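You operate a simulated robot arm through the tools that you are given. There is no shell and no other tool. Be economical: measure what you need, move in short steps, check, and stop when the job is done.

You are at the controls of a simulated robot arm. One attempt, no reset.

TASK
Wipe the small plate clean, oil its middle with the pad and put its cover on.
Fine: take the oil from the tin; cloth and pad go back where they lay. Set down upright: orange pad. A coat counts when it lies all over at full strength: go over it till it gets no stronger. What is to be rubbed or washed off counts as gone when no trace of it is left.

The check looks at the end state, three seconds after you hand in, the way a careful person would. Anything else that was tipped, shoved, dropped, spilled or broken makes it a failure. A push-on lid holds only when it is set on centred and level and pressed home; a screw cap is set on level and turned clockwise until tight. Flat cloth is picked up by pressing the open fingertips on it (5 to 10 N) and closing them slowly along it; thin cloth reads only 2 to 8 mm in the jaws.

THE ROBOT
A 7-joint arm with a two-finger parallel gripper, fixed in place. Base frame: the origin is at the foot of the arm, x ahead of it, y to its left, z up. Units: mm, degrees, N and s.
With the tool pointing down near the work surface it reaches from about 240 to 680 mm from the base axis. Its first joint turns from -66.0 to 66.0 degrees. Payload 2.4 kg.
The tool frame sits at the grasp point between the pads (the TCP): z along the fingers, y along the line on which they close. The tips reach 30 mm beyond it. Largest opening 94 mm; finger width 28, thickness 10; the body of the gripper, 50 by 96 mm, starts 55 mm behind the TCP.
Orientation is told as [roll, pitch, yaw] about the base's x, y, z axes, in that order, counted from this pose: with the fingers straight down and closing along the base's y, the tool's x points along the base's -x, its y along +y and its z along -z.

THE INTERFACE
- The arm moves only by the tool step_arm. Its argument "targets" is a list of rows, each a list of 6 numbers: the shift along the base's x, y, z in mm, then the turn, a rotation vector about the base's x, y, z in degrees. In form: [[x, y, z, ax, ay, az], ...]. A call has 1 to 10 rows; each row is the pose to reach, as a shift and turn from the pose commanded when the call began. "gripper" is the opening, from 0 (shut) to 1 (fully open), set as the call begins (left out, the last holds). A row lasts 0.2 s, in which the tool goes at most 50 mm and 8.6 degrees; a call with a longer step from one row to the next is refused whole, and so is a gripper value outside its range. Where a pose cannot be reached the arm comes as near as it can. A force on the tool above 70 N (or 10 N above the force at the start of the call, whichever is more), or a blocked arm, ends the call early, and 0.2 s more pass. Each finger travels about 153 mm/s and halts on what it meets, pressing with about 38 N; the grip force reading is that of the motor and also rises with nothing between the fingers. The clock runs only during rows and for 0.2 s after the last one: add rows that repeat a pose to give the fingers time. The reply holds the time, the measured pose of the TCP, the force on the tool along the base axes, the opening and the grip force, in the units named above and with some noise, with the torque about the TCP (base axes, N m) and any sound that the robot's microphone picked up.
- Cameras (640 x 400 px; columns grow to the right, rows downward): "scene" is fixed at [31.8, 465.9, 1455.7]; the picture's right is [-0.83, -0.56, 0.00], its down [-0.26, 0.39, -0.88] and it looks along [0.49, -0.73, -0.47] (base axes); focal length 310 px, centre (320, 200). "wrist" rides on the gripper at [76, 14, -102] in the tool frame; the picture's right is [-0.18, 0.98, 0.00], its down [-0.75, -0.14, -0.64] and it looks along [-0.63, -0.12, 0.77] (tool axes); focal length 243 px, centre (320, 200). There is no depth. A picture from a camera that has moved, and an enlarged one, comes with that camera's place and axes in the base frame and with its lens.
- capture(camera): a new picture of that camera. No time passes.
- close_up(camera, box): a new picture of the part [left, top, right, bottom] of that camera's present view, enlarged. No time passes.
- finish_job(): hands the job in; it is judged then, once.

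Go step by step. Nothing tells you positions but the pictures and the camera data: compare them with the known pose of the tool, close in by small moves and look again before you grip or let go. The budget is 120 turns and 64 pictures, counting those below and the enlarged ones. Unless the task says otherwise, let go and move clear before handing in.

The tools are called after ">>>" by a JSON object that holds its "fn" and its "kwargs". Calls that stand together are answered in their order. step_arm: Moves the arm, as the interface text tells. Its arguments: {"type":"object","properties":{"targets":{"type":"array","items":{"type":"array","items":{"type":"number"}}},"gripper":{"type":"number"}},"required":["targets"]} The other tools are called the same way: capture (camera) takes a picture; close_up (camera, box) takes an enlarged picture of a part of a camera's view; finish_job () hands the job in.

At the start:

```text
clock: 0.0
position: [286.9, -139.2, 1224.3]
ee_rot: [0.0, 0.0, 0.0]
force: [0.0, 0.7, 1.1]
torque: [0.02, 0.03, 0.01]
gripper_width: 94.0
grasp_force: 0.0
```

scene: 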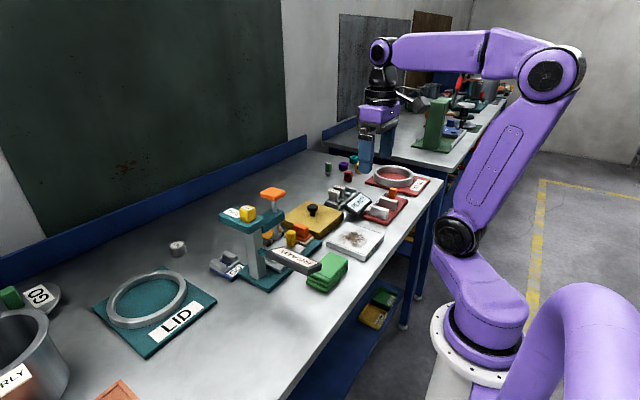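
wrist: 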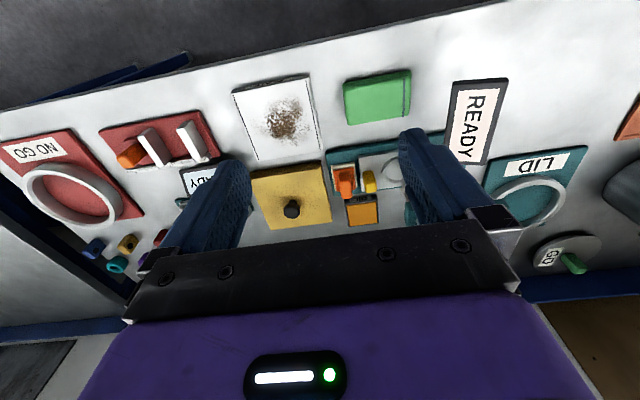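

I see a bench with a white plate with a brown stain, a green cloth, a yellow plate with a black knob (maybe the cover), and a fixture with orange objects. I take a closer look first.

>>> {"fn": "close_up", "kwargs": {"camera": "scene", "box": [200, 150, 440, 300]}}

>>> {"fn": "close_up", "kwargs": {"camera": "wrist", "box": [160, 60, 480, 260]}}

```text
2.67 times, centred on (320, 225) of scene
camera zoom: at [31.8, 465.9, 1455.7], right [-0.83, -0.56, 0.0], down [-0.26, 0.39, -0.88], along [0.49, -0.73, -0.47], focal length 826 px, centre (320, 133)
```

zoom: 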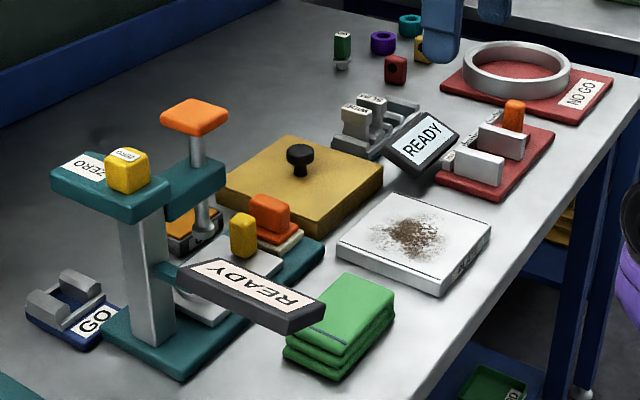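

```text
2.00 times, centred on (320, 160) of wrist
camera zoom: at [211.0, -125.5, 1327.2], right [0.18, 0.98, 0.0], down [0.75, -0.14, 0.64], along [0.63, -0.12, -0.77], focal length 485 px, centre (320, 280)
```

zoom: 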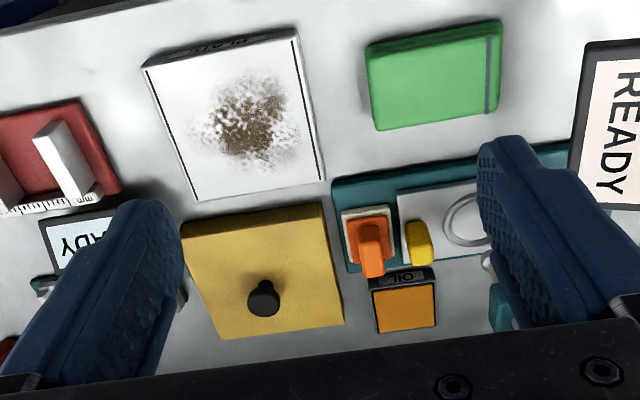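

The stained white block is near (370,-222), top about z 905. The folded green cloth is near (356,-54), the yellow knobbed cover near (550,-250), and the orange pad and OIL tin are by the stand. I'll move lower and look from closer.

>>> {"fn": "step_arm", "kwargs": {"targets": [[10, 10, -40, 0, 0, 0], [20, 20, -80, 0, 0, 0], [40, 30, -100, 0, 0, 0], [60, 40, -100, 0, 0, 0]]}}

>>> {"fn": "capture", "kwargs": {"camera": "wrist"}}

>>> {"fn": "capture", "kwargs": {"camera": "scene"}}

```text
clock: 1.0
position: [346.2, -98.7, 1125.0]
ee_rot: [0.1, 0.0, 0.0]
force: [-0.2, 0.0, 0.0]
torque: [0.0, 0.0, 0.01]
gripper_width: 93.9
grasp_force: 0.0
```

```text
59 pictures are left
camera wrist: at [270.7, -85.0, 1226.0], right [0.18, 0.98, 0.0], down [0.75, -0.14, 0.64], along [0.63, -0.12, -0.77], focal length 243 px, centre (320, 200)
```

wrist: 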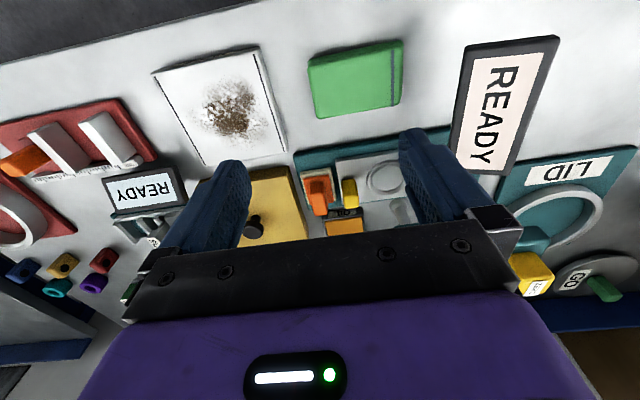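

```text
58 pictures are left
```

scene: 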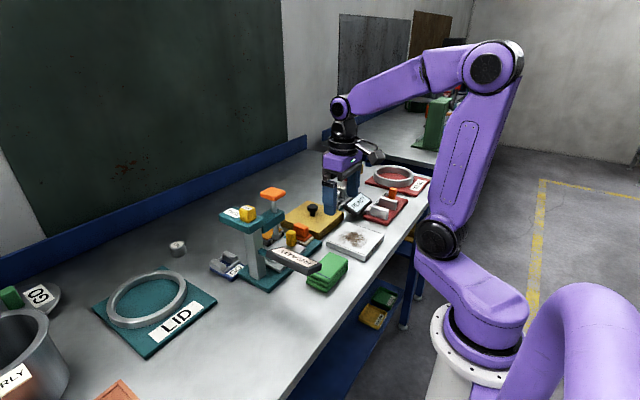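

>>> {"fn": "close_up", "kwargs": {"camera": "wrist", "box": [140, 30, 460, 230]}}

>>> {"fn": "close_up", "kwargs": {"camera": "scene", "box": [210, 175, 390, 300]}}

```text
2.00 times, centred on (300, 130) of wrist
camera zoom: at [270.7, -85.0, 1226.0], right [0.18, 0.98, 0.0], down [0.75, -0.14, 0.64], along [0.63, -0.12, -0.77], focal length 485 px, centre (360, 340)
```

zoom: 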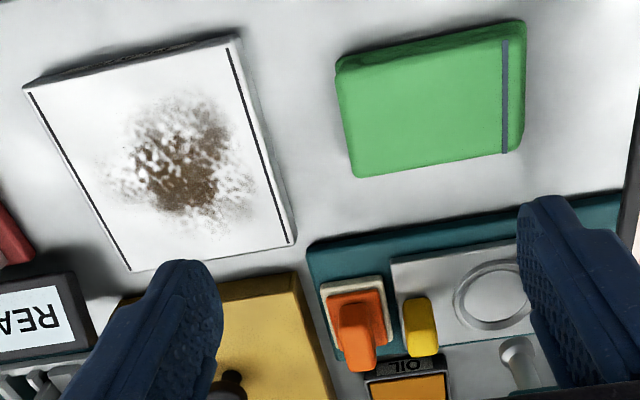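

```text
3.20 times, centred on (300, 238) of scene
camera zoom: at [31.8, 465.9, 1455.6], right [-0.83, -0.56, 0.0], down [-0.26, 0.39, -0.88], along [0.49, -0.73, -0.47], focal length 991 px, centre (384, 80)
```

zoom: 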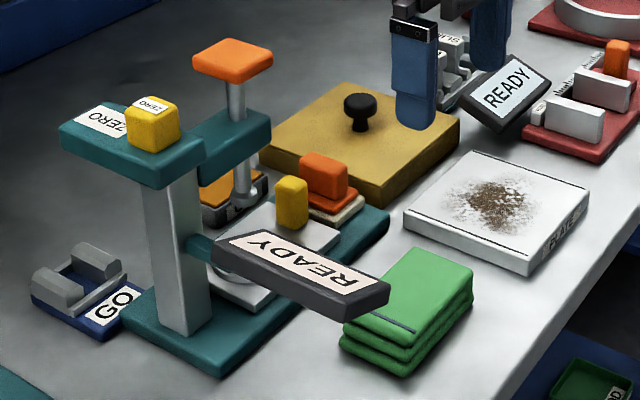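

The folded cloth is about 70 (x) by 105 (y) mm, centred at (357,-56). I'll turn the gripper 90° so that it closes along x, and hover over the cloth.

>>> {"fn": "step_arm", "kwargs": {"targets": [[0, 4, 0, 0, 0, 8.5], [0, 8, 0, 0, 0, 17], [0, 12, 0, 0, 0, 25.5], [0, 16, 0, 0, 0, 34], [0, 20, 0, 0, 0, 42.5], [2, 24, 0, 0, 0, 51], [4, 28, 0, 0, 0, 59.5], [6, 32, 0, 0, 0, 68], [8, 36, 0, 0, 0, 76.5], [10, 40, 0, 0, 0, 85]]}}

>>> {"fn": "step_arm", "kwargs": {"targets": [[0, 1, -30, 0, 0, 5], [0, 3, -70, 0, 0, 5], [0, 3, -100, 0, 0, 5], [0, 3, -100, 0, 0, 5]]}}

>>> {"fn": "capture", "kwargs": {"camera": "wrist"}}

>>> {"fn": "close_up", "kwargs": {"camera": "scene", "box": [250, 175, 410, 300]}}

```text
clock: 3.2
position: [357.7, -58.2, 1125.2]
ee_rot: [0.0, 0.0, 85.2]
force: [-0.7, 0.4, -1.1]
torque: [-0.01, -0.01, 0.03]
gripper_width: 93.8
grasp_force: 0.0
```

```text
clock: 4.2
position: [359.2, -54.9, 1025.6]
ee_rot: [0.0, 0.0, 90.0]
force: [0.3, -1.0, 0.1]
torque: [-0.01, -0.04, 0.01]
gripper_width: 94.2
grasp_force: 0.2
```

```text
55 pictures are left
camera wrist: at [344.6, -132.0, 1127.2], right [-0.98, 0.18, 0.0], down [0.14, 0.75, 0.64], along [0.12, 0.63, -0.77], focal length 243 px, centre (320, 200)
```

wrist: 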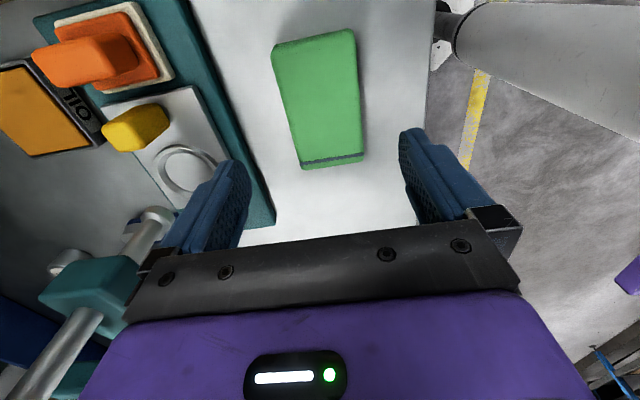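

```text
3.20 times, centred on (330, 238) of scene
camera zoom: at [31.8, 465.9, 1455.7], right [-0.83, -0.56, 0.0], down [-0.26, 0.39, -0.88], along [0.49, -0.73, -0.47], focal length 991 px, centre (288, 80)
```

zoom: 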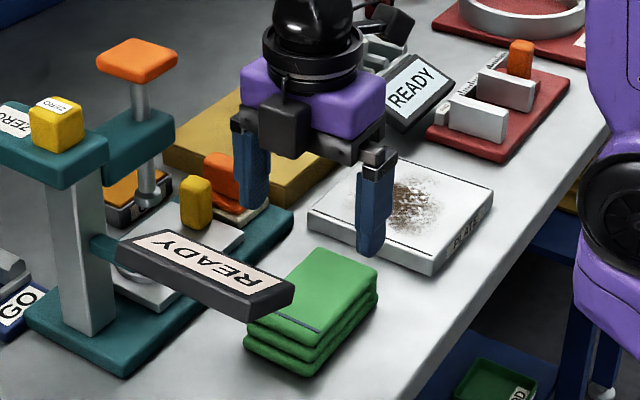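

The cloth lies centred between the fingers with its top at about z 908. I'll go down around it.

>>> {"fn": "step_arm", "kwargs": {"targets": [[0, 0, -40, 0, 0, 0], [0, 0, -75, 0, 0, 0], [0, 0, -90, 0, 0, 0], [0, 0, -102, 0, 0, 0], [0, 0, -102, 0, 0, 0]]}}

>>> {"fn": "close_up", "kwargs": {"camera": "scene", "box": [270, 200, 400, 300]}}

>>> {"fn": "capture", "kwargs": {"camera": "wrist"}}

```text
clock: 5.2
position: [358.7, -54.8, 931.1]
ee_rot: [0.0, 0.1, 90.1]
force: [1.1, -0.2, 19.0]
torque: [0.0, 0.89, -0.05]
gripper_width: 93.5
grasp_force: 0.1
stopped in row 4: the force on the tool passed its limit at 134 N (the readings are from after the stop); the commanded pose is now the measured one
```

```text
4.00 times, centred on (335, 250) of scene
camera zoom: at [31.7, 466.0, 1455.6], right [-0.83, -0.56, 0.0], down [-0.26, 0.39, -0.88], along [0.49, -0.73, -0.47], focal length 1239 px, centre (260, 0)
```

zoom: 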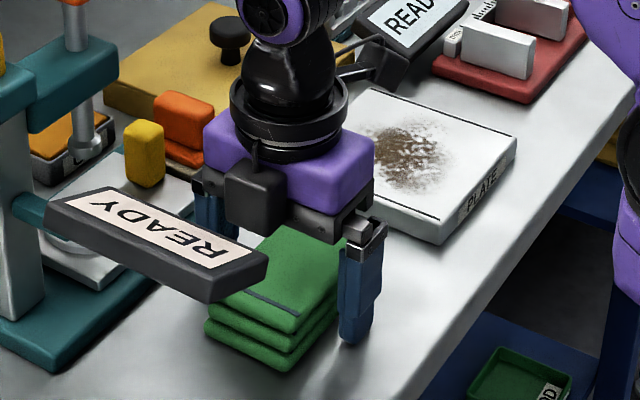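

```text
52 pictures are left
camera wrist: at [344.8, -131.8, 1032.1], right [-0.98, 0.18, 0.0], down [0.14, 0.75, 0.64], along [0.12, 0.63, -0.77], focal length 243 px, centre (320, 200)
```

wrist: 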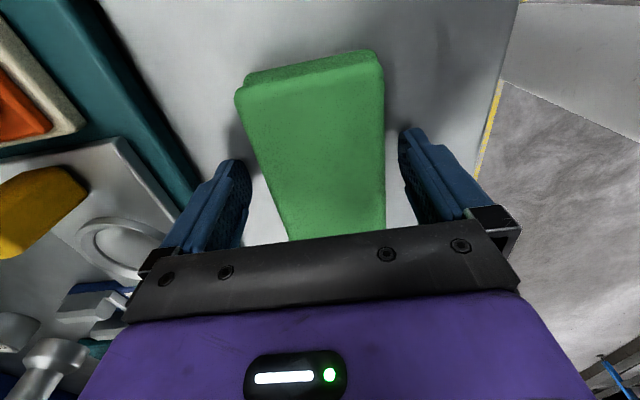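

A fingertip touched the table, so the table is at about z 901. I'll lift 8 mm and close on the cloth.

>>> {"fn": "step_arm", "kwargs": {"targets": [[0, 0, 4, 0, 0, 0], [0, 0, 8, 0, 0, 0]]}}

>>> {"fn": "step_arm", "kwargs": {"targets": [[0, 0, 0, 0, 0, 0], [0, 0, 0, 0, 0, 0], [0, 0, 0, 0, 0, 0]], "gripper": 0.55}}

>>> {"fn": "capture", "kwargs": {"camera": "wrist"}}

```text
clock: 5.8
position: [357.3, -55.2, 936.4]
ee_rot: [0.0, 0.0, 90.0]
force: [-0.5, -0.7, -0.3]
torque: [0.03, 0.02, -0.01]
gripper_width: 93.9
grasp_force: 0.1
```

```text
clock: 6.6
position: [357.1, -55.1, 937.6]
ee_rot: [0.0, 0.0, 89.9]
force: [0.1, 0.1, -1.1]
torque: [-0.02, 0.03, -0.01]
gripper_width: 68.4
grasp_force: 38.1
```

```text
51 pictures are left
camera wrist: at [343.6, -131.7, 1039.6], right [-0.98, 0.18, 0.0], down [0.14, 0.75, 0.64], along [0.12, 0.63, -0.77], focal length 243 px, centre (320, 200)
```

wrist: 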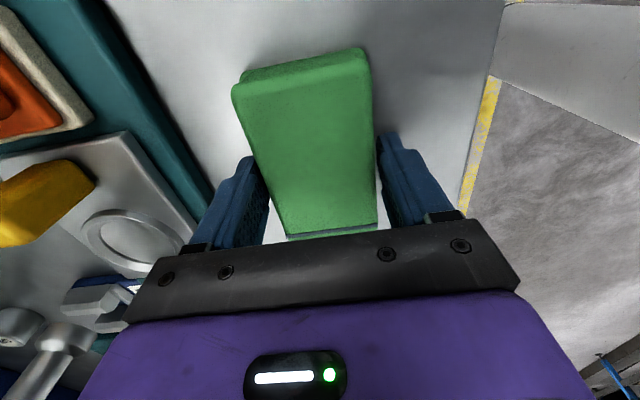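

The cloth is held, with 68 mm in the jaws. I'll lift it and carry it over the plate.

>>> {"fn": "step_arm", "kwargs": {"targets": [[0, 0, 30, 0, 0, 0], [0, 0, 65, 0, 0, 0], [2, -40, 70, 0, 0, 0], [4, -85, 70, 0, 0, 0], [6, -130, 70, 0, 0, 0], [8, -170, 70, 0, 0, 0], [8, -170, 70, 0, 0, 0]]}}

>>> {"fn": "close_up", "kwargs": {"camera": "scene", "box": [270, 160, 430, 280]}}

>>> {"fn": "capture", "kwargs": {"camera": "wrist"}}

```text
clock: 8.2
position: [368.7, -225.6, 1008.3]
ee_rot: [0.0, 0.0, 89.9]
force: [0.3, 0.0, -0.4]
torque: [0.0, 0.01, 0.03]
gripper_width: 68.0
grasp_force: 38.0
```

```text
3.33 times, centred on (350, 220) of scene
camera zoom: at [31.8, 465.9, 1455.7], right [-0.83, -0.56, 0.0], down [-0.26, 0.39, -0.88], along [0.49, -0.73, -0.47], focal length 1032 px, centre (220, 133)
```

zoom: 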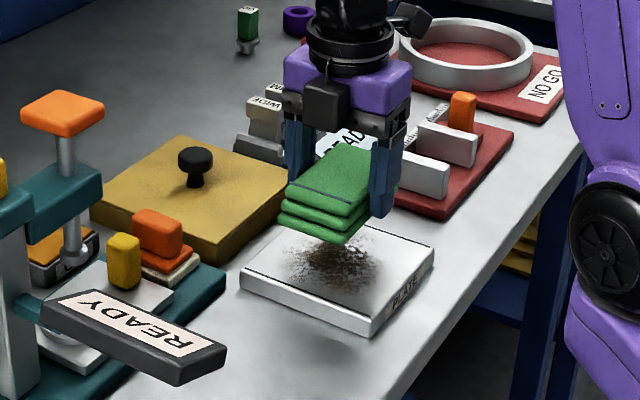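

```text
49 pictures are left
camera wrist: at [354.9, -302.4, 1109.7], right [-0.98, 0.18, 0.0], down [0.14, 0.75, 0.64], along [0.12, 0.63, -0.77], focal length 243 px, centre (320, 200)
```

wrist: 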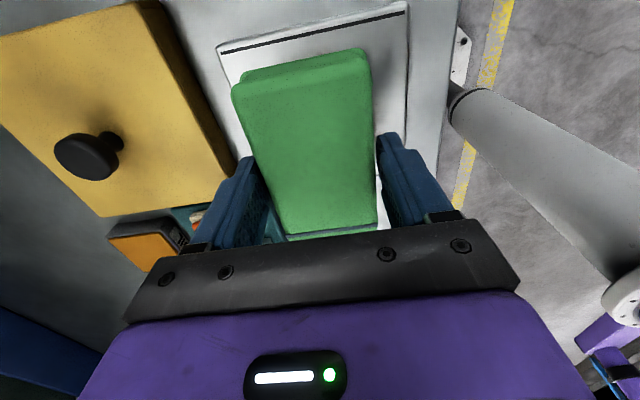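

The cloth hangs over the plate (x 303–425, y -290 to about -162). Next I lower it until it touches.

>>> {"fn": "step_arm", "kwargs": {"targets": [[-2, 0, -30, 0, 0, 0], [-2, 0, -42, 0, 0, 0], [-2, 0, -46, 0, 0, 0], [-2, 0, -46, 0, 0, 0]]}}

>>> {"fn": "step_arm", "kwargs": {"targets": [[0, 0, -2, 0, 0, 0], [0, 0, -4, 0, 0, 0], [0, 0, -4, 0, 0, 0]]}}

```text
clock: 9.2
position: [366.1, -226.3, 960.8]
ee_rot: [0.0, 0.1, 90.1]
force: [0.6, 0.1, -0.8]
torque: [0.0, 0.01, 0.0]
gripper_width: 67.6
grasp_force: 37.4
```

```text
clock: 10.0
position: [366.1, -224.9, 957.8]
ee_rot: [-0.1, 0.1, 90.0]
force: [-2.8, 0.8, 30.5]
torque: [0.08, 0.8, 0.01]
gripper_width: 67.5
grasp_force: 37.5
```

It touches with 30 N. I'll ease off by 1.5 mm and wipe in overlapping strokes.

>>> {"fn": "step_arm", "kwargs": {"targets": [[0, 0, -0.5, 0, 0, 0], [0, 10, 1.5, 0, 0, 0], [0, -10, 1.5, 0, 0, 0], [10, -10, 1.5, 0, 0, 0], [10, 10, 1.5, 0, 0, 0], [20, 10, 1.5, 0, 0, 0], [20, -10, 1.5, 0, 0, 0], [10, -10, 1.5, 0, 0, 0], [0, -10, 1.5, 0, 0, 0], [0, 10, 1.5, 0, 0, 0]]}}

>>> {"fn": "step_arm", "kwargs": {"targets": [[-10, 0, 0, 0, 0, 0], [-10, -20, 0, 0, 0, 0], [-20, -20, 0, 0, 0, 0], [-20, 0, 0, 0, 0, 0], [-30, 0, 0, 0, 0, 0], [-30, -20, 0, 0, 0, 0], [-15, -20, 0, 0, 0, 0], [-15, 0, 0, 0, 0, 0], [0, 0, 0, 0, 0, 0], [0, -10, 0, 0, 0, 0]]}}

```text
clock: 12.2
position: [362.6, -216.0, 960.1]
ee_rot: [0.0, 0.2, 90.0]
force: [0.1, -4.2, 6.6]
torque: [-0.13, 0.12, 0.05]
gripper_width: 64.2
grasp_force: 37.3
```

```text
clock: 14.4
position: [362.2, -226.0, 960.3]
ee_rot: [0.1, 0.1, 90.1]
force: [1.1, 0.3, -1.0]
torque: [-0.01, -0.01, -0.02]
gripper_width: 63.6
grasp_force: 37.9
```

>>> {"fn": "step_arm", "kwargs": {"targets": [[0, 0, 25, 0, 0, 0], [0, 0, 50, 0, 0, 0], [0, 40, 60, 0, 0, 0], [0, 85, 60, 0, 0, 0], [0, 110, 60, 0, 0, 0], [0, 110, 60, 0, 0, 0]]}}

>>> {"fn": "close_up", "kwargs": {"camera": "scene", "box": [270, 160, 430, 280]}}

>>> {"fn": "capture", "kwargs": {"camera": "wrist"}}

```text
clock: 15.8
position: [364.9, -114.4, 1019.8]
ee_rot: [0.0, 0.1, 90.0]
force: [-0.1, 0.9, -0.3]
torque: [0.01, 0.0, 0.0]
gripper_width: 63.9
grasp_force: 38.3
```

```text
3.33 times, centred on (350, 220) of scene
camera zoom: at [31.8, 465.9, 1455.7], right [-0.83, -0.56, 0.0], down [-0.26, 0.39, -0.88], along [0.49, -0.73, -0.47], focal length 1032 px, centre (220, 133)
```

zoom: 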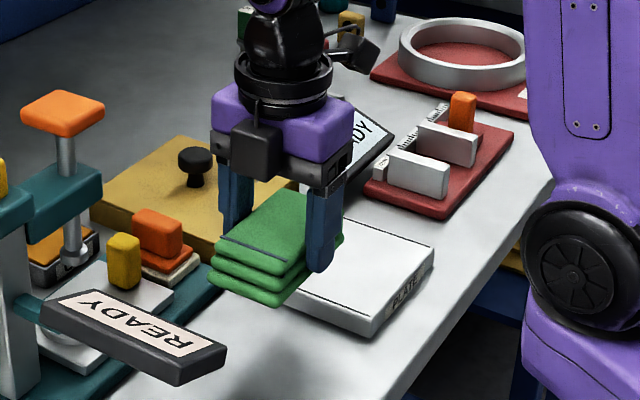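

```text
47 pictures are left
camera wrist: at [350.7, -191.0, 1121.6], right [-0.98, 0.18, 0.0], down [0.14, 0.75, 0.64], along [0.12, 0.63, -0.77], focal length 243 px, centre (320, 200)
```

wrist: 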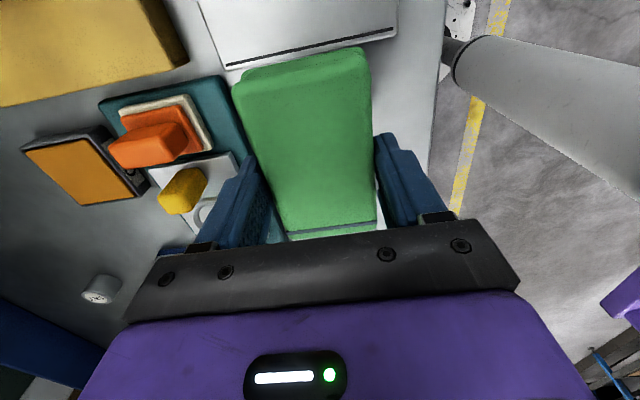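

>>> {"fn": "step_arm", "kwargs": {"targets": [[-2, 30, 0, 0, 0, 0], [-6, 60, 0, 0, 0, 0], [-6, 60, 0, 0, 0, 0]]}}

>>> {"fn": "close_up", "kwargs": {"camera": "scene", "box": [310, 200, 400, 270]}}

```text
clock: 16.6
position: [360.3, -53.6, 1021.4]
ee_rot: [0.0, -0.1, 90.1]
force: [0.3, 0.5, 0.3]
torque: [-0.03, 0.02, -0.02]
gripper_width: 63.9
grasp_force: 38.2
```

```text
5.71 times, centred on (355, 235) of scene
camera zoom: at [31.8, 465.9, 1455.7], right [-0.83, -0.56, 0.0], down [-0.26, 0.39, -0.88], along [0.49, -0.73, -0.47], focal length 1770 px, centre (120, 0)
```

zoom: 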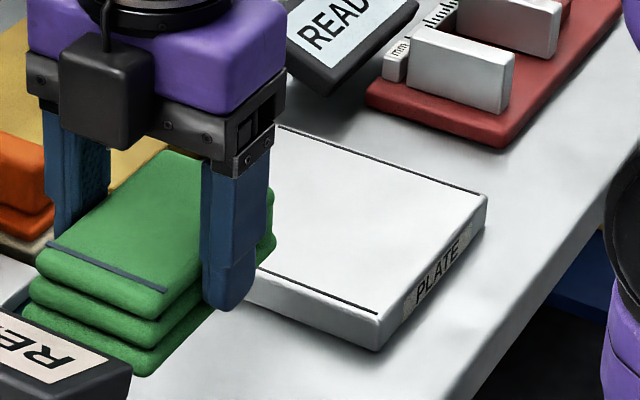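

What is visible is clean. I return the cloth to its spot.

>>> {"fn": "step_arm", "kwargs": {"targets": [[0, 0, -40, 0, 0, 0], [0, 0, -70, 0, 0, 0], [0, 0, -78, 0, 0, 0], [0, 0, -81, 0, 0, 0], [0, 0, -81, 0, 0, 0]]}}

```text
clock: 17.8
position: [358.5, -52.5, 938.9]
ee_rot: [-0.3, 0.0, 90.1]
force: [-6.9, 6.8, 63.0]
torque: [0.18, 0.86, -0.1]
gripper_width: 63.9
grasp_force: 38.4
```

It is pressed on the table. I'll ease up slightly, open, and rise.

>>> {"fn": "step_arm", "kwargs": {"targets": [[0, 0, 1.5, 0, 0, 0], [0, 0, 2, 0, 0, 0]]}}

>>> {"fn": "step_arm", "kwargs": {"targets": [[0, 0, 0, 0, 0, 0], [0, 0, 0, 0, 0, 0], [0, 0, 20, 0, 0, 0], [0, 0, 60, 0, 0, 0], [0, 0, 100, 0, 0, 0], [0, 0, 140, 0, 0, 0], [0, 0, 140, 0, 0, 0]], "gripper": 1}}

>>> {"fn": "close_up", "kwargs": {"camera": "scene", "box": [230, 190, 400, 300]}}

>>> {"fn": "capture", "kwargs": {"camera": "wrist"}}

```text
clock: 18.4
position: [359.5, -56.1, 939.7]
ee_rot: [0.1, 0.0, 90.0]
force: [3.6, 1.3, 8.1]
torque: [-0.02, -0.24, 0.04]
gripper_width: 63.9
grasp_force: 37.7
```

```text
clock: 20.0
position: [358.2, -55.0, 1077.4]
ee_rot: [0.0, 0.1, 90.0]
force: [-0.2, -0.2, -0.2]
torque: [0.01, 0.01, 0.02]
gripper_width: 93.9
grasp_force: 0.0
```

```text
3.64 times, centred on (315, 245) of scene
camera zoom: at [31.8, 465.9, 1455.7], right [-0.83, -0.56, 0.0], down [-0.26, 0.39, -0.88], along [0.49, -0.73, -0.47], focal length 1126 px, centre (338, 36)
```

zoom: 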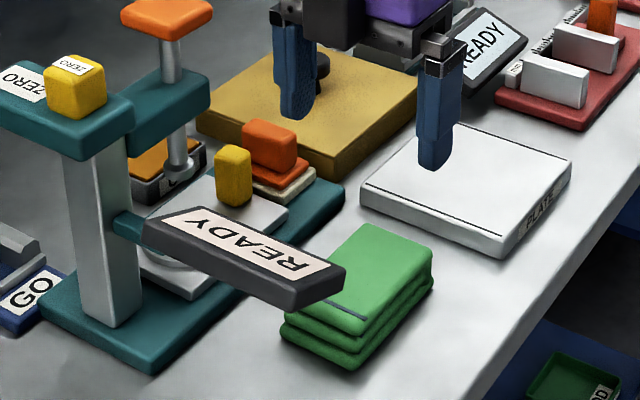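

```text
44 pictures are left
camera wrist: at [345.0, -131.9, 1179.3], right [-0.98, 0.18, 0.0], down [0.14, 0.75, 0.64], along [0.12, 0.63, -0.77], focal length 243 px, centre (320, 200)
```

wrist: 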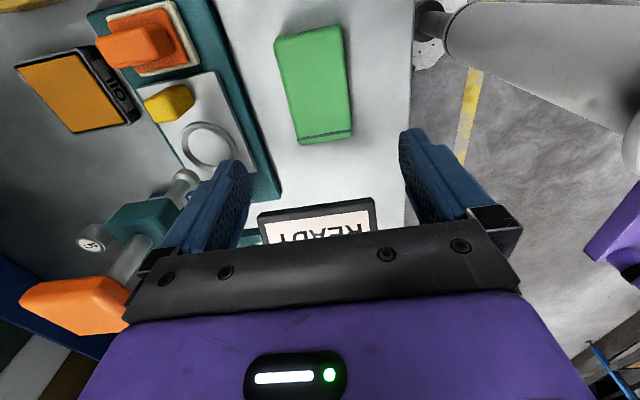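

The plate is clean and the cloth lies back in place. Next is the orange pad near (497,-130) on the stand's base; I move over it, keeping clear of the plunger at about (501,-30).

>>> {"fn": "step_arm", "kwargs": {"targets": [[10, -40, 0, 0, 0, 0], [30, -80, 0, 0, 0, 0], [70, -95, 0, 0, 0, 0], [110, -95, 0, 0, 0, 0], [132, -95, 0, 0, 0, 0], [132, -95, 0, 0, 0, 0]]}}

>>> {"fn": "close_up", "kwargs": {"camera": "wrist", "box": [100, 0, 420, 200]}}

>>> {"fn": "close_up", "kwargs": {"camera": "scene", "box": [240, 170, 350, 270]}}

```text
clock: 21.4
position: [490.7, -149.2, 1078.0]
ee_rot: [0.0, -0.1, 90.1]
force: [-0.7, 0.3, 0.7]
torque: [0.01, 0.0, -0.01]
gripper_width: 93.8
grasp_force: 0.1
```

```text
2.00 times, centred on (260, 100) of wrist
camera zoom: at [476.5, -225.2, 1180.4], right [-0.98, 0.18, 0.0], down [0.14, 0.75, 0.64], along [0.12, 0.63, -0.77], focal length 485 px, centre (440, 400)
```

zoom: 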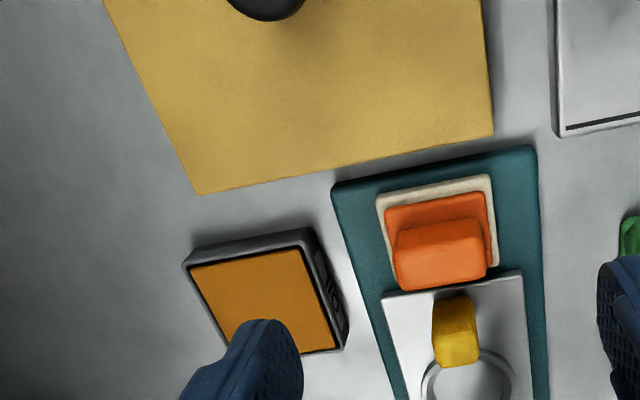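

```text
4.00 times, centred on (295, 220) of scene
camera zoom: at [31.8, 465.9, 1455.7], right [-0.83, -0.56, 0.0], down [-0.26, 0.39, -0.88], along [0.49, -0.73, -0.47], focal length 1239 px, centre (420, 120)
```

zoom: 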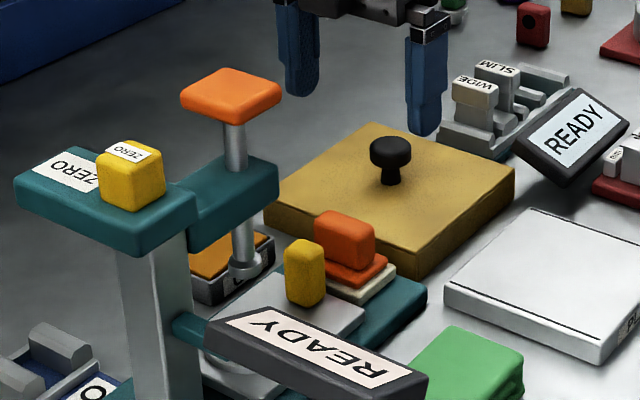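

The handle's top is about 41×26 mm, centred near (492,-128), and the felt is about 58×49 mm. The tin is centred near (605,-104). I'll lower over the pad and look again.

>>> {"fn": "step_arm", "kwargs": {"targets": [[1, 20, -30, 0, 0, 0], [1, 22, -60, 0, 0, 0], [1, 22, -85, 0, 0, 0], [1, 22, -85, 0, 0, 0]], "gripper": 0.8}}

>>> {"fn": "capture", "kwargs": {"camera": "wrist"}}

>>> {"fn": "close_up", "kwargs": {"camera": "scene", "box": [240, 170, 350, 270]}}

```text
clock: 22.4
position: [490.8, -126.1, 992.1]
ee_rot: [0.1, 0.0, 90.0]
force: [0.6, 0.7, -0.6]
torque: [-0.01, 0.01, 0.01]
gripper_width: 75.5
grasp_force: 0.1
```

```text
41 pictures are left
camera wrist: at [477.3, -203.0, 1094.5], right [-0.98, 0.18, 0.0], down [0.14, 0.75, 0.64], along [0.12, 0.63, -0.77], focal length 243 px, centre (320, 200)
```

wrist: 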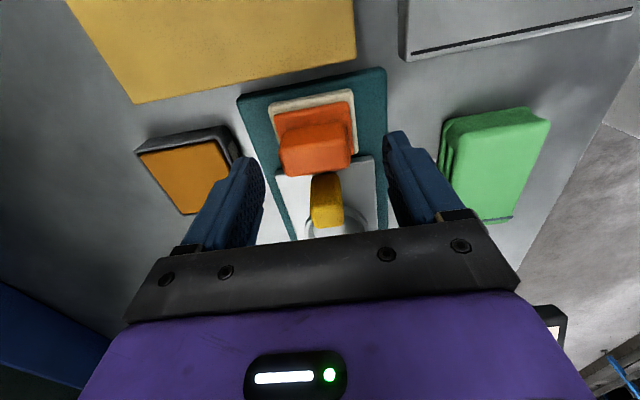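

```text
4.00 times, centred on (295, 220) of scene
camera zoom: at [31.8, 465.9, 1455.7], right [-0.83, -0.56, 0.0], down [-0.26, 0.39, -0.88], along [0.49, -0.73, -0.47], focal length 1239 px, centre (420, 120)
```

zoom: 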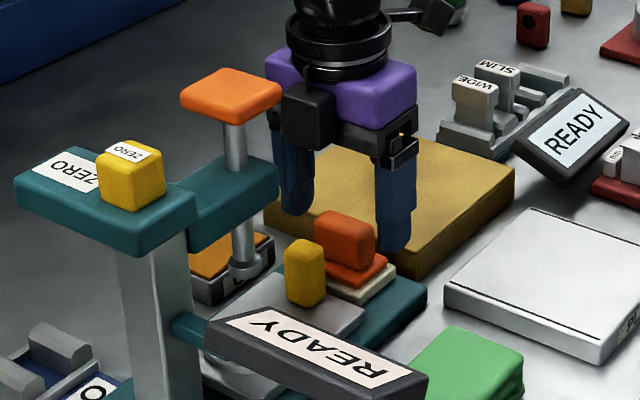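

The handle is about 3 mm further in x than the tool. I'll correct that, go down, and grip.

>>> {"fn": "step_arm", "kwargs": {"targets": [[3, 1, -15, 0, 0, 0], [3, 1, -28, 0, 0, 0], [3, 1, -28, 0, 0, 0]]}}

>>> {"fn": "step_arm", "kwargs": {"targets": [[0, 0, 0, 0, 0, 0], [0, 0, 0, 0, 0, 0], [0, 0, 0, 0, 0, 0]], "gripper": 0.3}}

>>> {"fn": "capture", "kwargs": {"camera": "wrist"}}

>>> {"fn": "close_up", "kwargs": {"camera": "scene", "box": [240, 170, 350, 270]}}

```text
clock: 23.2
position: [493.2, -126.5, 965.0]
ee_rot: [0.0, 0.0, 90.1]
force: [-0.5, -0.3, -0.3]
torque: [-0.01, 0.02, 0.04]
gripper_width: 75.5
grasp_force: 0.0
```

```text
clock: 24.0
position: [493.3, -126.0, 965.0]
ee_rot: [-0.1, -0.1, 90.0]
force: [0.3, -0.5, -0.2]
torque: [0.0, 0.0, -0.06]
gripper_width: 51.0
grasp_force: 38.2
```

```text
39 pictures are left
camera wrist: at [480.1, -203.0, 1067.2], right [-0.98, 0.18, 0.0], down [0.14, 0.75, 0.64], along [0.12, 0.63, -0.77], focal length 243 px, centre (320, 200)
```

wrist: 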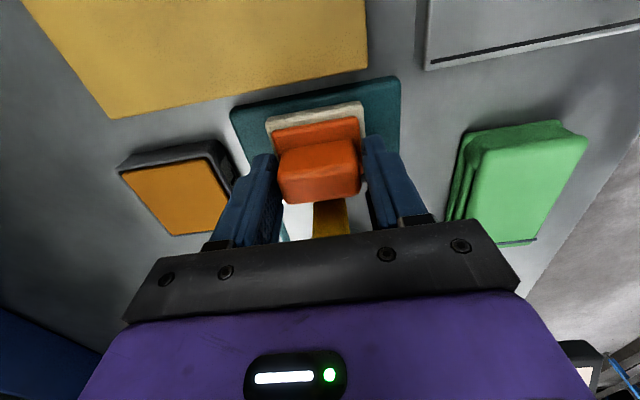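

```text
4.00 times, centred on (295, 220) of scene
camera zoom: at [31.8, 465.9, 1455.7], right [-0.83, -0.56, 0.0], down [-0.26, 0.39, -0.88], along [0.49, -0.73, -0.47], focal length 1239 px, centre (420, 120)
```

zoom: 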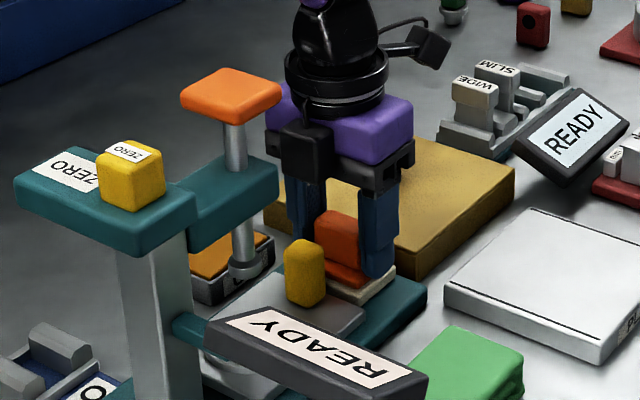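

The 51 mm reading may be the backing plate rather than the handle. I'll open, rise 10 mm, and grip again to check.

>>> {"fn": "step_arm", "kwargs": {"targets": [[0, 0, 0, 0, 0, 0], [0, 0, 5, 0, 0, 0], [0, 0, 10, 0, 0, 0]], "gripper": 0.75}}

>>> {"fn": "step_arm", "kwargs": {"targets": [[0, 0, 0, 0, 0, 0], [0, 0, 0, 0, 0, 0], [0, 0, 0, 0, 0, 0]], "gripper": 0.3}}

>>> {"fn": "close_up", "kwargs": {"camera": "wrist", "box": [200, 60, 440, 260]}}

```text
clock: 24.8
position: [494.6, -125.8, 976.2]
ee_rot: [0.0, 0.0, 90.0]
force: [0.5, 0.3, 0.3]
torque: [0.0, -0.05, 0.02]
gripper_width: 70.0
grasp_force: 0.1
```

```text
clock: 25.6
position: [494.7, -125.6, 976.0]
ee_rot: [0.1, 0.0, 90.1]
force: [0.2, -0.9, 1.4]
torque: [0.0, -0.07, 0.0]
gripper_width: 43.1
grasp_force: 38.3
```

```text
2.00 times, centred on (320, 160) of wrist
camera zoom: at [481.0, -202.5, 1078.0], right [-0.98, 0.18, 0.0], down [0.14, 0.75, 0.64], along [0.12, 0.63, -0.77], focal length 485 px, centre (320, 280)
```

zoom: 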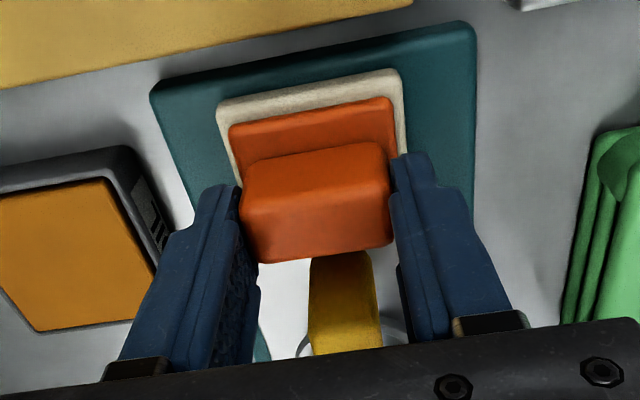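

The handle itself is now held (43 mm). I'll lift and carry it over the tin.

>>> {"fn": "step_arm", "kwargs": {"targets": [[0, 0, 20, 0, 0, 0], [0, 0, 50, 0, 0, 0], [35, 7, 60, 0, 0, 0], [75, 14, 60, 0, 0, 0], [108, 22, 60, 0, 0, 0], [108, 22, 60, 0, 0, 0]]}}

>>> {"fn": "capture", "kwargs": {"camera": "wrist"}}

>>> {"fn": "close_up", "kwargs": {"camera": "scene", "box": [230, 160, 350, 260]}}

```text
clock: 27.0
position: [602.9, -106.8, 1037.4]
ee_rot: [0.0, -0.1, 89.9]
force: [0.4, -0.5, -0.7]
torque: [-0.04, -0.01, 0.0]
gripper_width: 42.9
grasp_force: 37.9
```

```text
36 pictures are left
camera wrist: at [589.0, -183.3, 1139.3], right [-0.98, 0.18, 0.0], down [0.14, 0.75, 0.64], along [0.12, 0.63, -0.77], focal length 243 px, centre (320, 200)
```

wrist: 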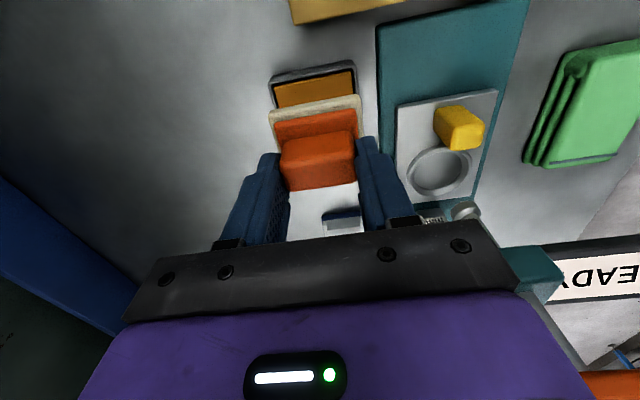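

```text
4.00 times, centred on (290, 210) of scene
camera zoom: at [31.8, 465.9, 1455.7], right [-0.83, -0.56, 0.0], down [-0.26, 0.39, -0.88], along [0.49, -0.73, -0.47], focal length 1239 px, centre (440, 160)
```

zoom: 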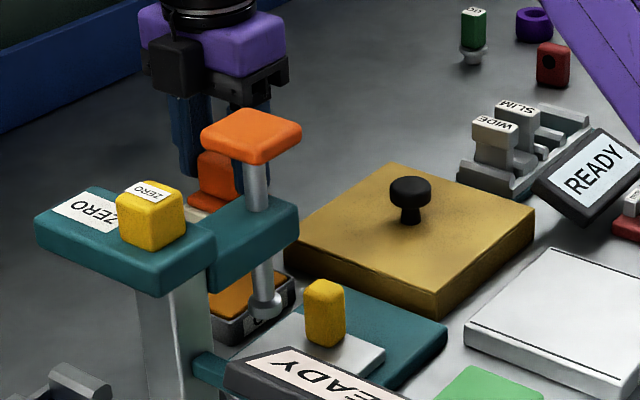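

The tin is about 69 mm square, centred near (602.5,-105.5), and the felt sits about 4 mm to -y of the tool. I'll shift +4 in y and lower it in stages.

>>> {"fn": "step_arm", "kwargs": {"targets": [[0.5, 4, -20, 0, 0, 0], [0.5, 4, -40, 0, 0, 0], [0.5, 4, -50, 0, 0, 0], [0.5, 4, -50, 0, 0, 0]]}}

>>> {"fn": "close_up", "kwargs": {"camera": "wrist", "box": [220, 30, 420, 230]}}

```text
clock: 28.0
position: [602.1, -101.5, 986.6]
ee_rot: [-0.1, 0.0, 90.0]
force: [0.7, 0.4, -0.5]
torque: [-0.02, 0.02, -0.02]
gripper_width: 42.9
grasp_force: 37.8
```

```text
2.00 times, centred on (320, 130) of wrist
camera zoom: at [588.7, -179.0, 1088.9], right [-0.98, 0.18, 0.0], down [0.14, 0.75, 0.64], along [0.12, 0.63, -0.77], focal length 485 px, centre (320, 340)
```

zoom: 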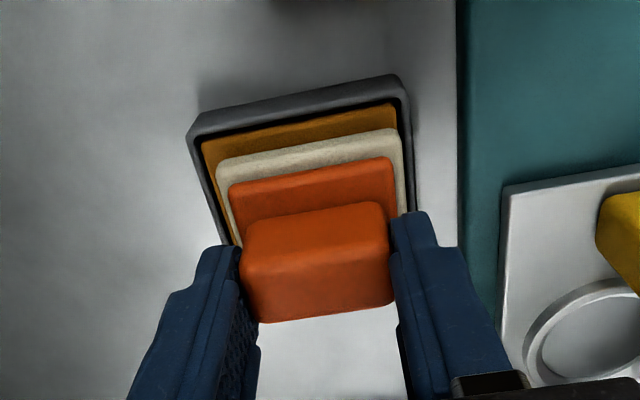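

The felt is aligned, but slightly to the -x side. I'll shift +2.5 mm in x and dip.

>>> {"fn": "step_arm", "kwargs": {"targets": [[2.5, 0, 0, 0, 0, 0], [2.5, 0, -5, 0, 0, 0], [2.5, 0, -9, 0, 0, 0], [2.5, 0, -9, 0, 0, 0]]}}

>>> {"fn": "step_arm", "kwargs": {"targets": [[0, 0, -2, 0, 0, 0], [0, 0, -4, 0, 0, 0], [0, 0, -4, 0, 0, 0]]}}

```text
clock: 29.0
position: [606.2, -102.1, 980.1]
ee_rot: [-0.5, 0.1, 90.0]
force: [-8.5, 0.5, 41.0]
torque: [-0.09, 0.62, -0.03]
gripper_width: 43.2
grasp_force: 37.7
```

```text
clock: 29.8
position: [606.8, -101.2, 980.6]
ee_rot: [-0.9, 0.1, 90.0]
force: [-9.8, 0.2, 56.3]
torque: [-0.13, 0.8, -0.02]
gripper_width: 43.1
grasp_force: 37.7
```

>>> {"fn": "close_up", "kwargs": {"camera": "wrist", "box": [220, 30, 420, 230]}}

>>> {"fn": "close_up", "kwargs": {"camera": "scene", "box": [240, 170, 320, 240]}}

```text
2.00 times, centred on (320, 130) of wrist
camera zoom: at [591.5, -178.5, 1082.3], right [-0.98, 0.18, -0.01], down [0.13, 0.76, 0.64], along [0.13, 0.63, -0.77], focal length 485 px, centre (320, 340)
```

zoom: 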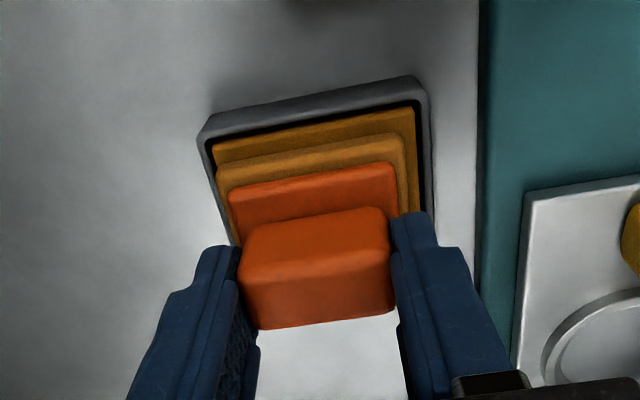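

```text
5.71 times, centred on (280, 205) of scene
camera zoom: at [30.5, 466.1, 1455.6], right [-0.83, -0.56, 0.0], down [-0.26, 0.39, -0.88], along [0.49, -0.73, -0.47], focal length 1770 px, centre (549, 171)
```

zoom: 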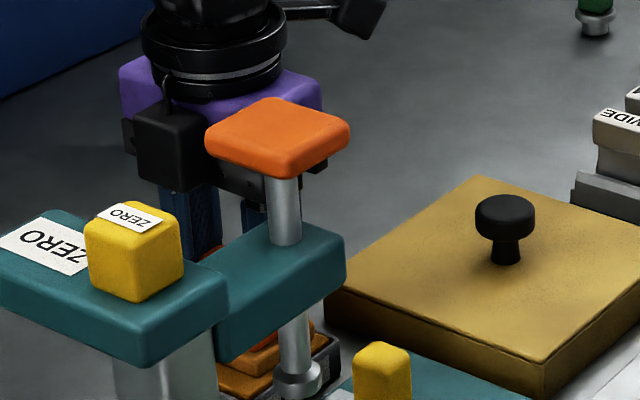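

The felt has taken up oil. I lift it and carry it over to the plate.

>>> {"fn": "step_arm", "kwargs": {"targets": [[0, 0, 5, 0, 0, 0], [0, 0, 30, 0, 0, 0], [0, 0, 68, 0, 0, 0], [-38, -22, 68, 0, 0, 0], [-76, -44, 68, 0, 0, 0], [-114, -66, 68, 0, 0, 0], [-152, -88, 68, 0, 0, 0], [-190, -105, 68, 0, 0, 0], [-225, -118, 68, 0, 0, 0], [-241, -122, 68, 0, 0, 0]]}}

>>> {"fn": "capture", "kwargs": {"camera": "wrist"}}

>>> {"fn": "close_up", "kwargs": {"camera": "scene", "box": [240, 160, 400, 280]}}

```text
clock: 32.0
position: [363.9, -222.8, 1041.4]
ee_rot: [0.0, 0.1, 90.2]
force: [-0.1, 0.6, -1.0]
torque: [-0.02, 0.01, 0.01]
gripper_width: 43.4
grasp_force: 37.6
```

```text
31 pictures are left
camera wrist: at [350.1, -300.1, 1144.1], right [-0.98, 0.18, 0.0], down [0.14, 0.75, 0.64], along [0.12, 0.63, -0.77], focal length 243 px, centre (320, 200)
```

wrist: 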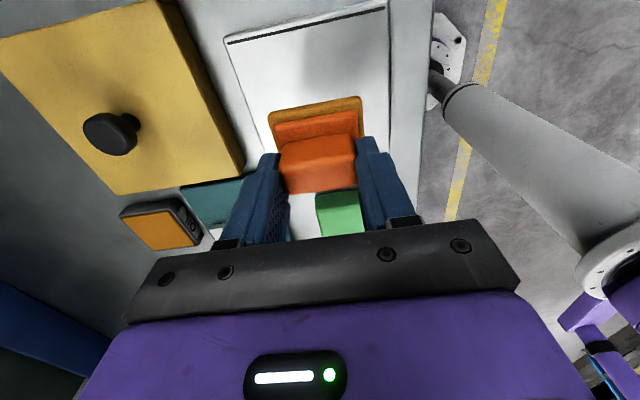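

```text
3.33 times, centred on (320, 220) of scene
camera zoom: at [31.8, 465.9, 1455.7], right [-0.83, -0.56, 0.0], down [-0.26, 0.39, -0.88], along [0.49, -0.73, -0.47], focal length 1032 px, centre (320, 133)
```

zoom: 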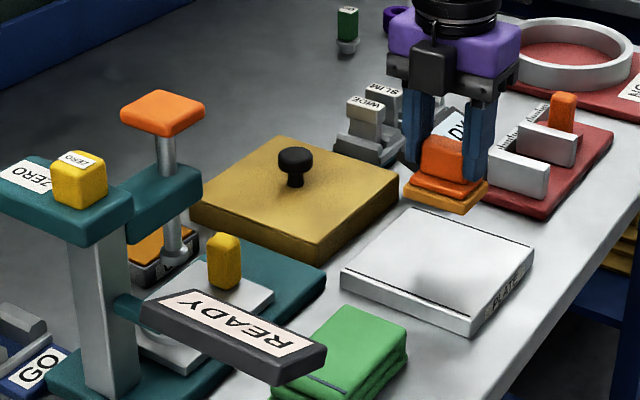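

>>> {"fn": "step_arm", "kwargs": {"targets": [[0, 0, -25, 0, 0, 0], [0, 0, -48, 0, 0, 0], [0, 0, -54, 0, 0, 0], [0, 0, -54, 0, 0, 0]]}}

>>> {"fn": "step_arm", "kwargs": {"targets": [[0, 0, -2, 0, 0, 0], [0, 0, -4, 0, 0, 0], [0, 0, -4, 0, 0, 0]]}}

```text
clock: 33.0
position: [363.9, -221.7, 986.6]
ee_rot: [-0.1, 0.0, 90.0]
force: [-0.2, 0.8, -1.1]
torque: [0.0, 0.01, 0.04]
gripper_width: 43.1
grasp_force: 37.7
```

```text
clock: 33.8
position: [364.0, -223.1, 983.1]
ee_rot: [0.0, 0.0, 90.0]
force: [-0.8, -0.8, -0.9]
torque: [-0.03, -0.01, -0.03]
gripper_width: 42.9
grasp_force: 38.5
```

>>> {"fn": "step_arm", "kwargs": {"targets": [[0, 0, -1, 0, 0, 0], [0, 0, -2, 0, 0, 0], [0, 0, -2, 0, 0, 0]]}}

>>> {"fn": "step_arm", "kwargs": {"targets": [[0, 0, -1, 0, 0, 0], [0, 0, -1.5, 0, 0, 0], [0, 0, -1.5, 0, 0, 0]]}}

```text
clock: 34.6
position: [363.8, -222.6, 982.9]
ee_rot: [0.0, 0.0, 90.0]
force: [-1.0, -0.1, -0.8]
torque: [0.0, -0.01, -0.02]
gripper_width: 43.0
grasp_force: 37.9
```

```text
clock: 35.4
position: [365.2, -223.5, 979.8]
ee_rot: [0.0, 0.0, 90.0]
force: [-0.1, 1.3, 0.5]
torque: [-0.02, -0.02, -0.01]
gripper_width: 43.2
grasp_force: 37.8
```

>>> {"fn": "step_arm", "kwargs": {"targets": [[0, 0, -1, 0, 0, 0], [0, 0, -2, 0, 0, 0], [0, 0, -2, 0, 0, 0]]}}

>>> {"fn": "step_arm", "kwargs": {"targets": [[0, 0, -0.5, 0, 0, 0], [0, 0, -1, 0, 0, 0], [0, 0, -1, 0, 0, 0]]}}

```text
clock: 36.2
position: [364.9, -221.8, 977.7]
ee_rot: [0.0, 0.0, 90.0]
force: [-0.1, 0.0, -0.2]
torque: [-0.02, -0.03, -0.03]
gripper_width: 43.2
grasp_force: 37.9
```

```text
clock: 37.0
position: [363.9, -223.3, 977.9]
ee_rot: [-0.1, 0.0, 89.9]
force: [-0.2, -0.3, -0.6]
torque: [0.02, -0.01, 0.0]
gripper_width: 43.1
grasp_force: 37.3
```

>>> {"fn": "close_up", "kwargs": {"camera": "scene", "box": [320, 190, 400, 250]}}

>>> {"fn": "step_arm", "kwargs": {"targets": [[0, 0, -1, 0, 0, 0], [0, 0, -2, 0, 0, 0], [0, 0, -2, 0, 0, 0]]}}

```text
6.67 times, centred on (360, 220) of scene
camera zoom: at [31.8, 465.9, 1455.7], right [-0.83, -0.56, 0.0], down [-0.26, 0.39, -0.88], along [0.49, -0.73, -0.47], focal length 2064 px, centre (53, 67)
```

zoom: 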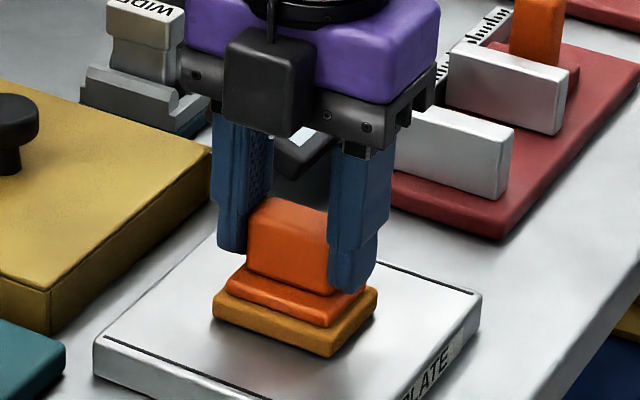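

```text
clock: 37.8
position: [363.7, -224.0, 976.7]
ee_rot: [-0.2, 0.2, 90.0]
force: [-9.2, 4.0, 42.4]
torque: [-0.01, -0.02, -0.03]
gripper_width: 42.9
grasp_force: 37.7
```

It touches. I ease off 1 mm and make the first coating strokes around the centre.

>>> {"fn": "step_arm", "kwargs": {"targets": [[0, 0, 1, 0, 0, 0], [15, 0, 1, 0, 0, 0], [15, 15, 1, 0, 0, 0], [0, 15, 1, 0, 0, 0], [-15, 15, 1, 0, 0, 0], [-15, 0, 1, 0, 0, 0], [-15, -15, 1, 0, 0, 0], [0, -15, 1, 0, 0, 0], [15, -15, 1, 0, 0, 0], [0, 0, 1, 0, 0, 0]]}}

>>> {"fn": "step_arm", "kwargs": {"targets": [[0, 0, 30, 0, 0, 0], [0, 40, 55, 0, 0, 0], [0, 85, 55, 0, 0, 0], [0, 120, 55, 0, 0, 0], [0, 120, 55, 0, 0, 0]]}}

>>> {"fn": "close_up", "kwargs": {"camera": "scene", "box": [310, 190, 400, 260]}}

>>> {"fn": "capture", "kwargs": {"camera": "wrist"}}

```text
clock: 40.0
position: [367.2, -223.9, 975.6]
ee_rot: [-0.5, 0.2, 90.0]
force: [6.3, -6.5, 26.0]
torque: [-0.25, -0.08, 0.05]
gripper_width: 43.0
grasp_force: 38.0
```

```text
clock: 41.2
position: [366.4, -102.7, 1030.9]
ee_rot: [0.0, 0.0, 89.9]
force: [-0.1, -0.2, 0.3]
torque: [-0.01, 0.02, 0.0]
gripper_width: 43.0
grasp_force: 38.0
```

```text
5.71 times, centred on (355, 225) of scene
camera zoom: at [31.8, 465.9, 1455.7], right [-0.83, -0.56, 0.0], down [-0.26, 0.39, -0.88], along [0.49, -0.73, -0.47], focal length 1770 px, centre (120, 57)
```

zoom: 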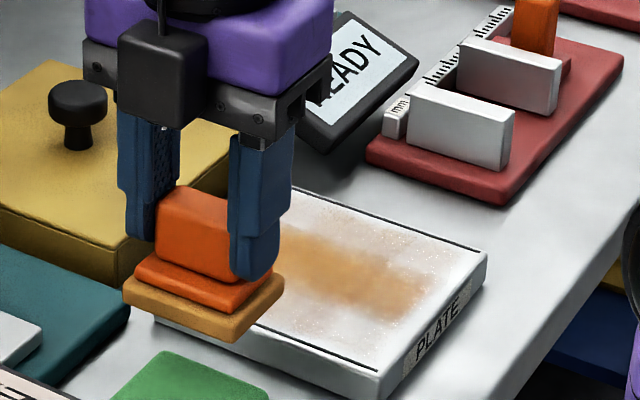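

```text
27 pictures are left
camera wrist: at [352.9, -179.0, 1132.2], right [-0.98, 0.18, 0.0], down [0.14, 0.75, 0.64], along [0.12, 0.63, -0.77], focal length 243 px, centre (320, 200)
```

wrist: 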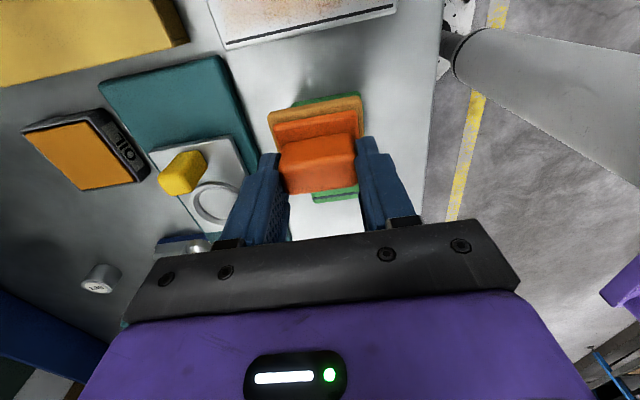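

The oil lies as a faint coat that is stronger in a band. More passes are needed, in a denser and wider raster inside the lines.

>>> {"fn": "step_arm", "kwargs": {"targets": [[0, -40, 0, 0, 0, 0], [0, -85, 0, 0, 0, 0], [0, -120, -20, 0, 0, 0], [0, -120, -50, 0, 0, 0], [0, -120, -55, 0, 0, 0], [24, -120, -55, 0, 0, 0], [24, -98, -55, 0, 0, 0], [0, -98, -55, 0, 0, 0], [-24, -98, -55, 0, 0, 0], [-24, -109, -55, 0, 0, 0]]}}

>>> {"fn": "step_arm", "kwargs": {"targets": [[24, 0, 0, 0, 0, 0], [48, 0, 0, 0, 0, 0], [48, -12, 0, 0, 0, 0], [24, -12, 0, 0, 0, 0], [0, -12, 0, 0, 0, 0], [0, -24, 0, 0, 0, 0], [24, -24, 0, 0, 0, 0], [48, -24, 0, 0, 0, 0], [48, -35, 0, 0, 0, 0], [24, -35, 0, 0, 0, 0]]}}

>>> {"fn": "step_arm", "kwargs": {"targets": [[-24, 0, 0, 0, 0, 0], [-24, 12, 0, 0, 0, 0], [0, 12, 0, 0, 0, 0], [24, 12, 0, 0, 0, 0], [24, 24, 0, 0, 0, 0], [0, 24, 0, 0, 0, 0], [-24, 24, 0, 0, 0, 0], [-24, 46, 0, 0, 0, 0], [0, 46, 0, 0, 0, 0], [24, 46, 0, 0, 0, 0]]}}

>>> {"fn": "step_arm", "kwargs": {"targets": [[0, 0, 30, 0, 0, 0], [-24, 40, 55, 0, 0, 0], [-24, 85, 55, 0, 0, 0], [-24, 120, 55, 0, 0, 0], [-24, 120, 55, 0, 0, 0]]}}

>>> {"fn": "close_up", "kwargs": {"camera": "scene", "box": [310, 190, 400, 260]}}

```text
clock: 43.4
position: [339.4, -211.4, 976.7]
ee_rot: [0.0, 0.0, 90.2]
force: [1.4, 12.6, 37.4]
torque: [0.29, -0.9, 0.24]
gripper_width: 42.9
grasp_force: 37.8
```

```text
clock: 45.6
position: [365.7, -247.7, 976.5]
ee_rot: [-0.4, 0.3, 90.0]
force: [8.8, 0.8, 26.4]
torque: [0.15, -0.05, -0.09]
gripper_width: 43.3
grasp_force: 38.2
```

```text
clock: 47.8
position: [387.5, -201.1, 976.5]
ee_rot: [-0.1, 0.0, 90.0]
force: [-19.4, 0.9, 61.1]
torque: [-0.17, 0.17, 0.07]
gripper_width: 42.8
grasp_force: 38.2
```

```text
refused: row 2 steps farther than a row can; nothing moved
```

```text
5.71 times, centred on (355, 225) of scene
camera zoom: at [30.5, 466.4, 1455.5], right [-0.83, -0.56, 0.0], down [-0.26, 0.39, -0.88], along [0.49, -0.73, -0.47], focal length 1770 px, centre (120, 57)
```

zoom: 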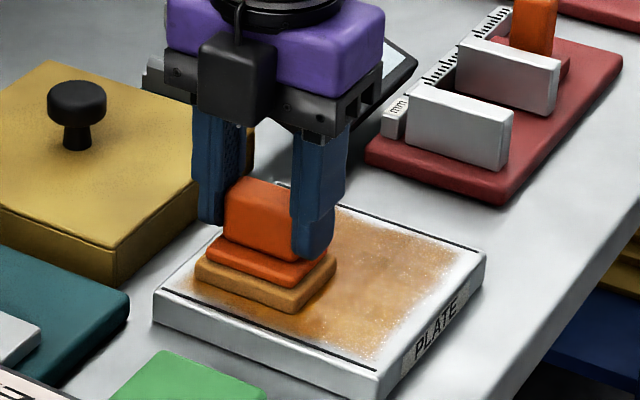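

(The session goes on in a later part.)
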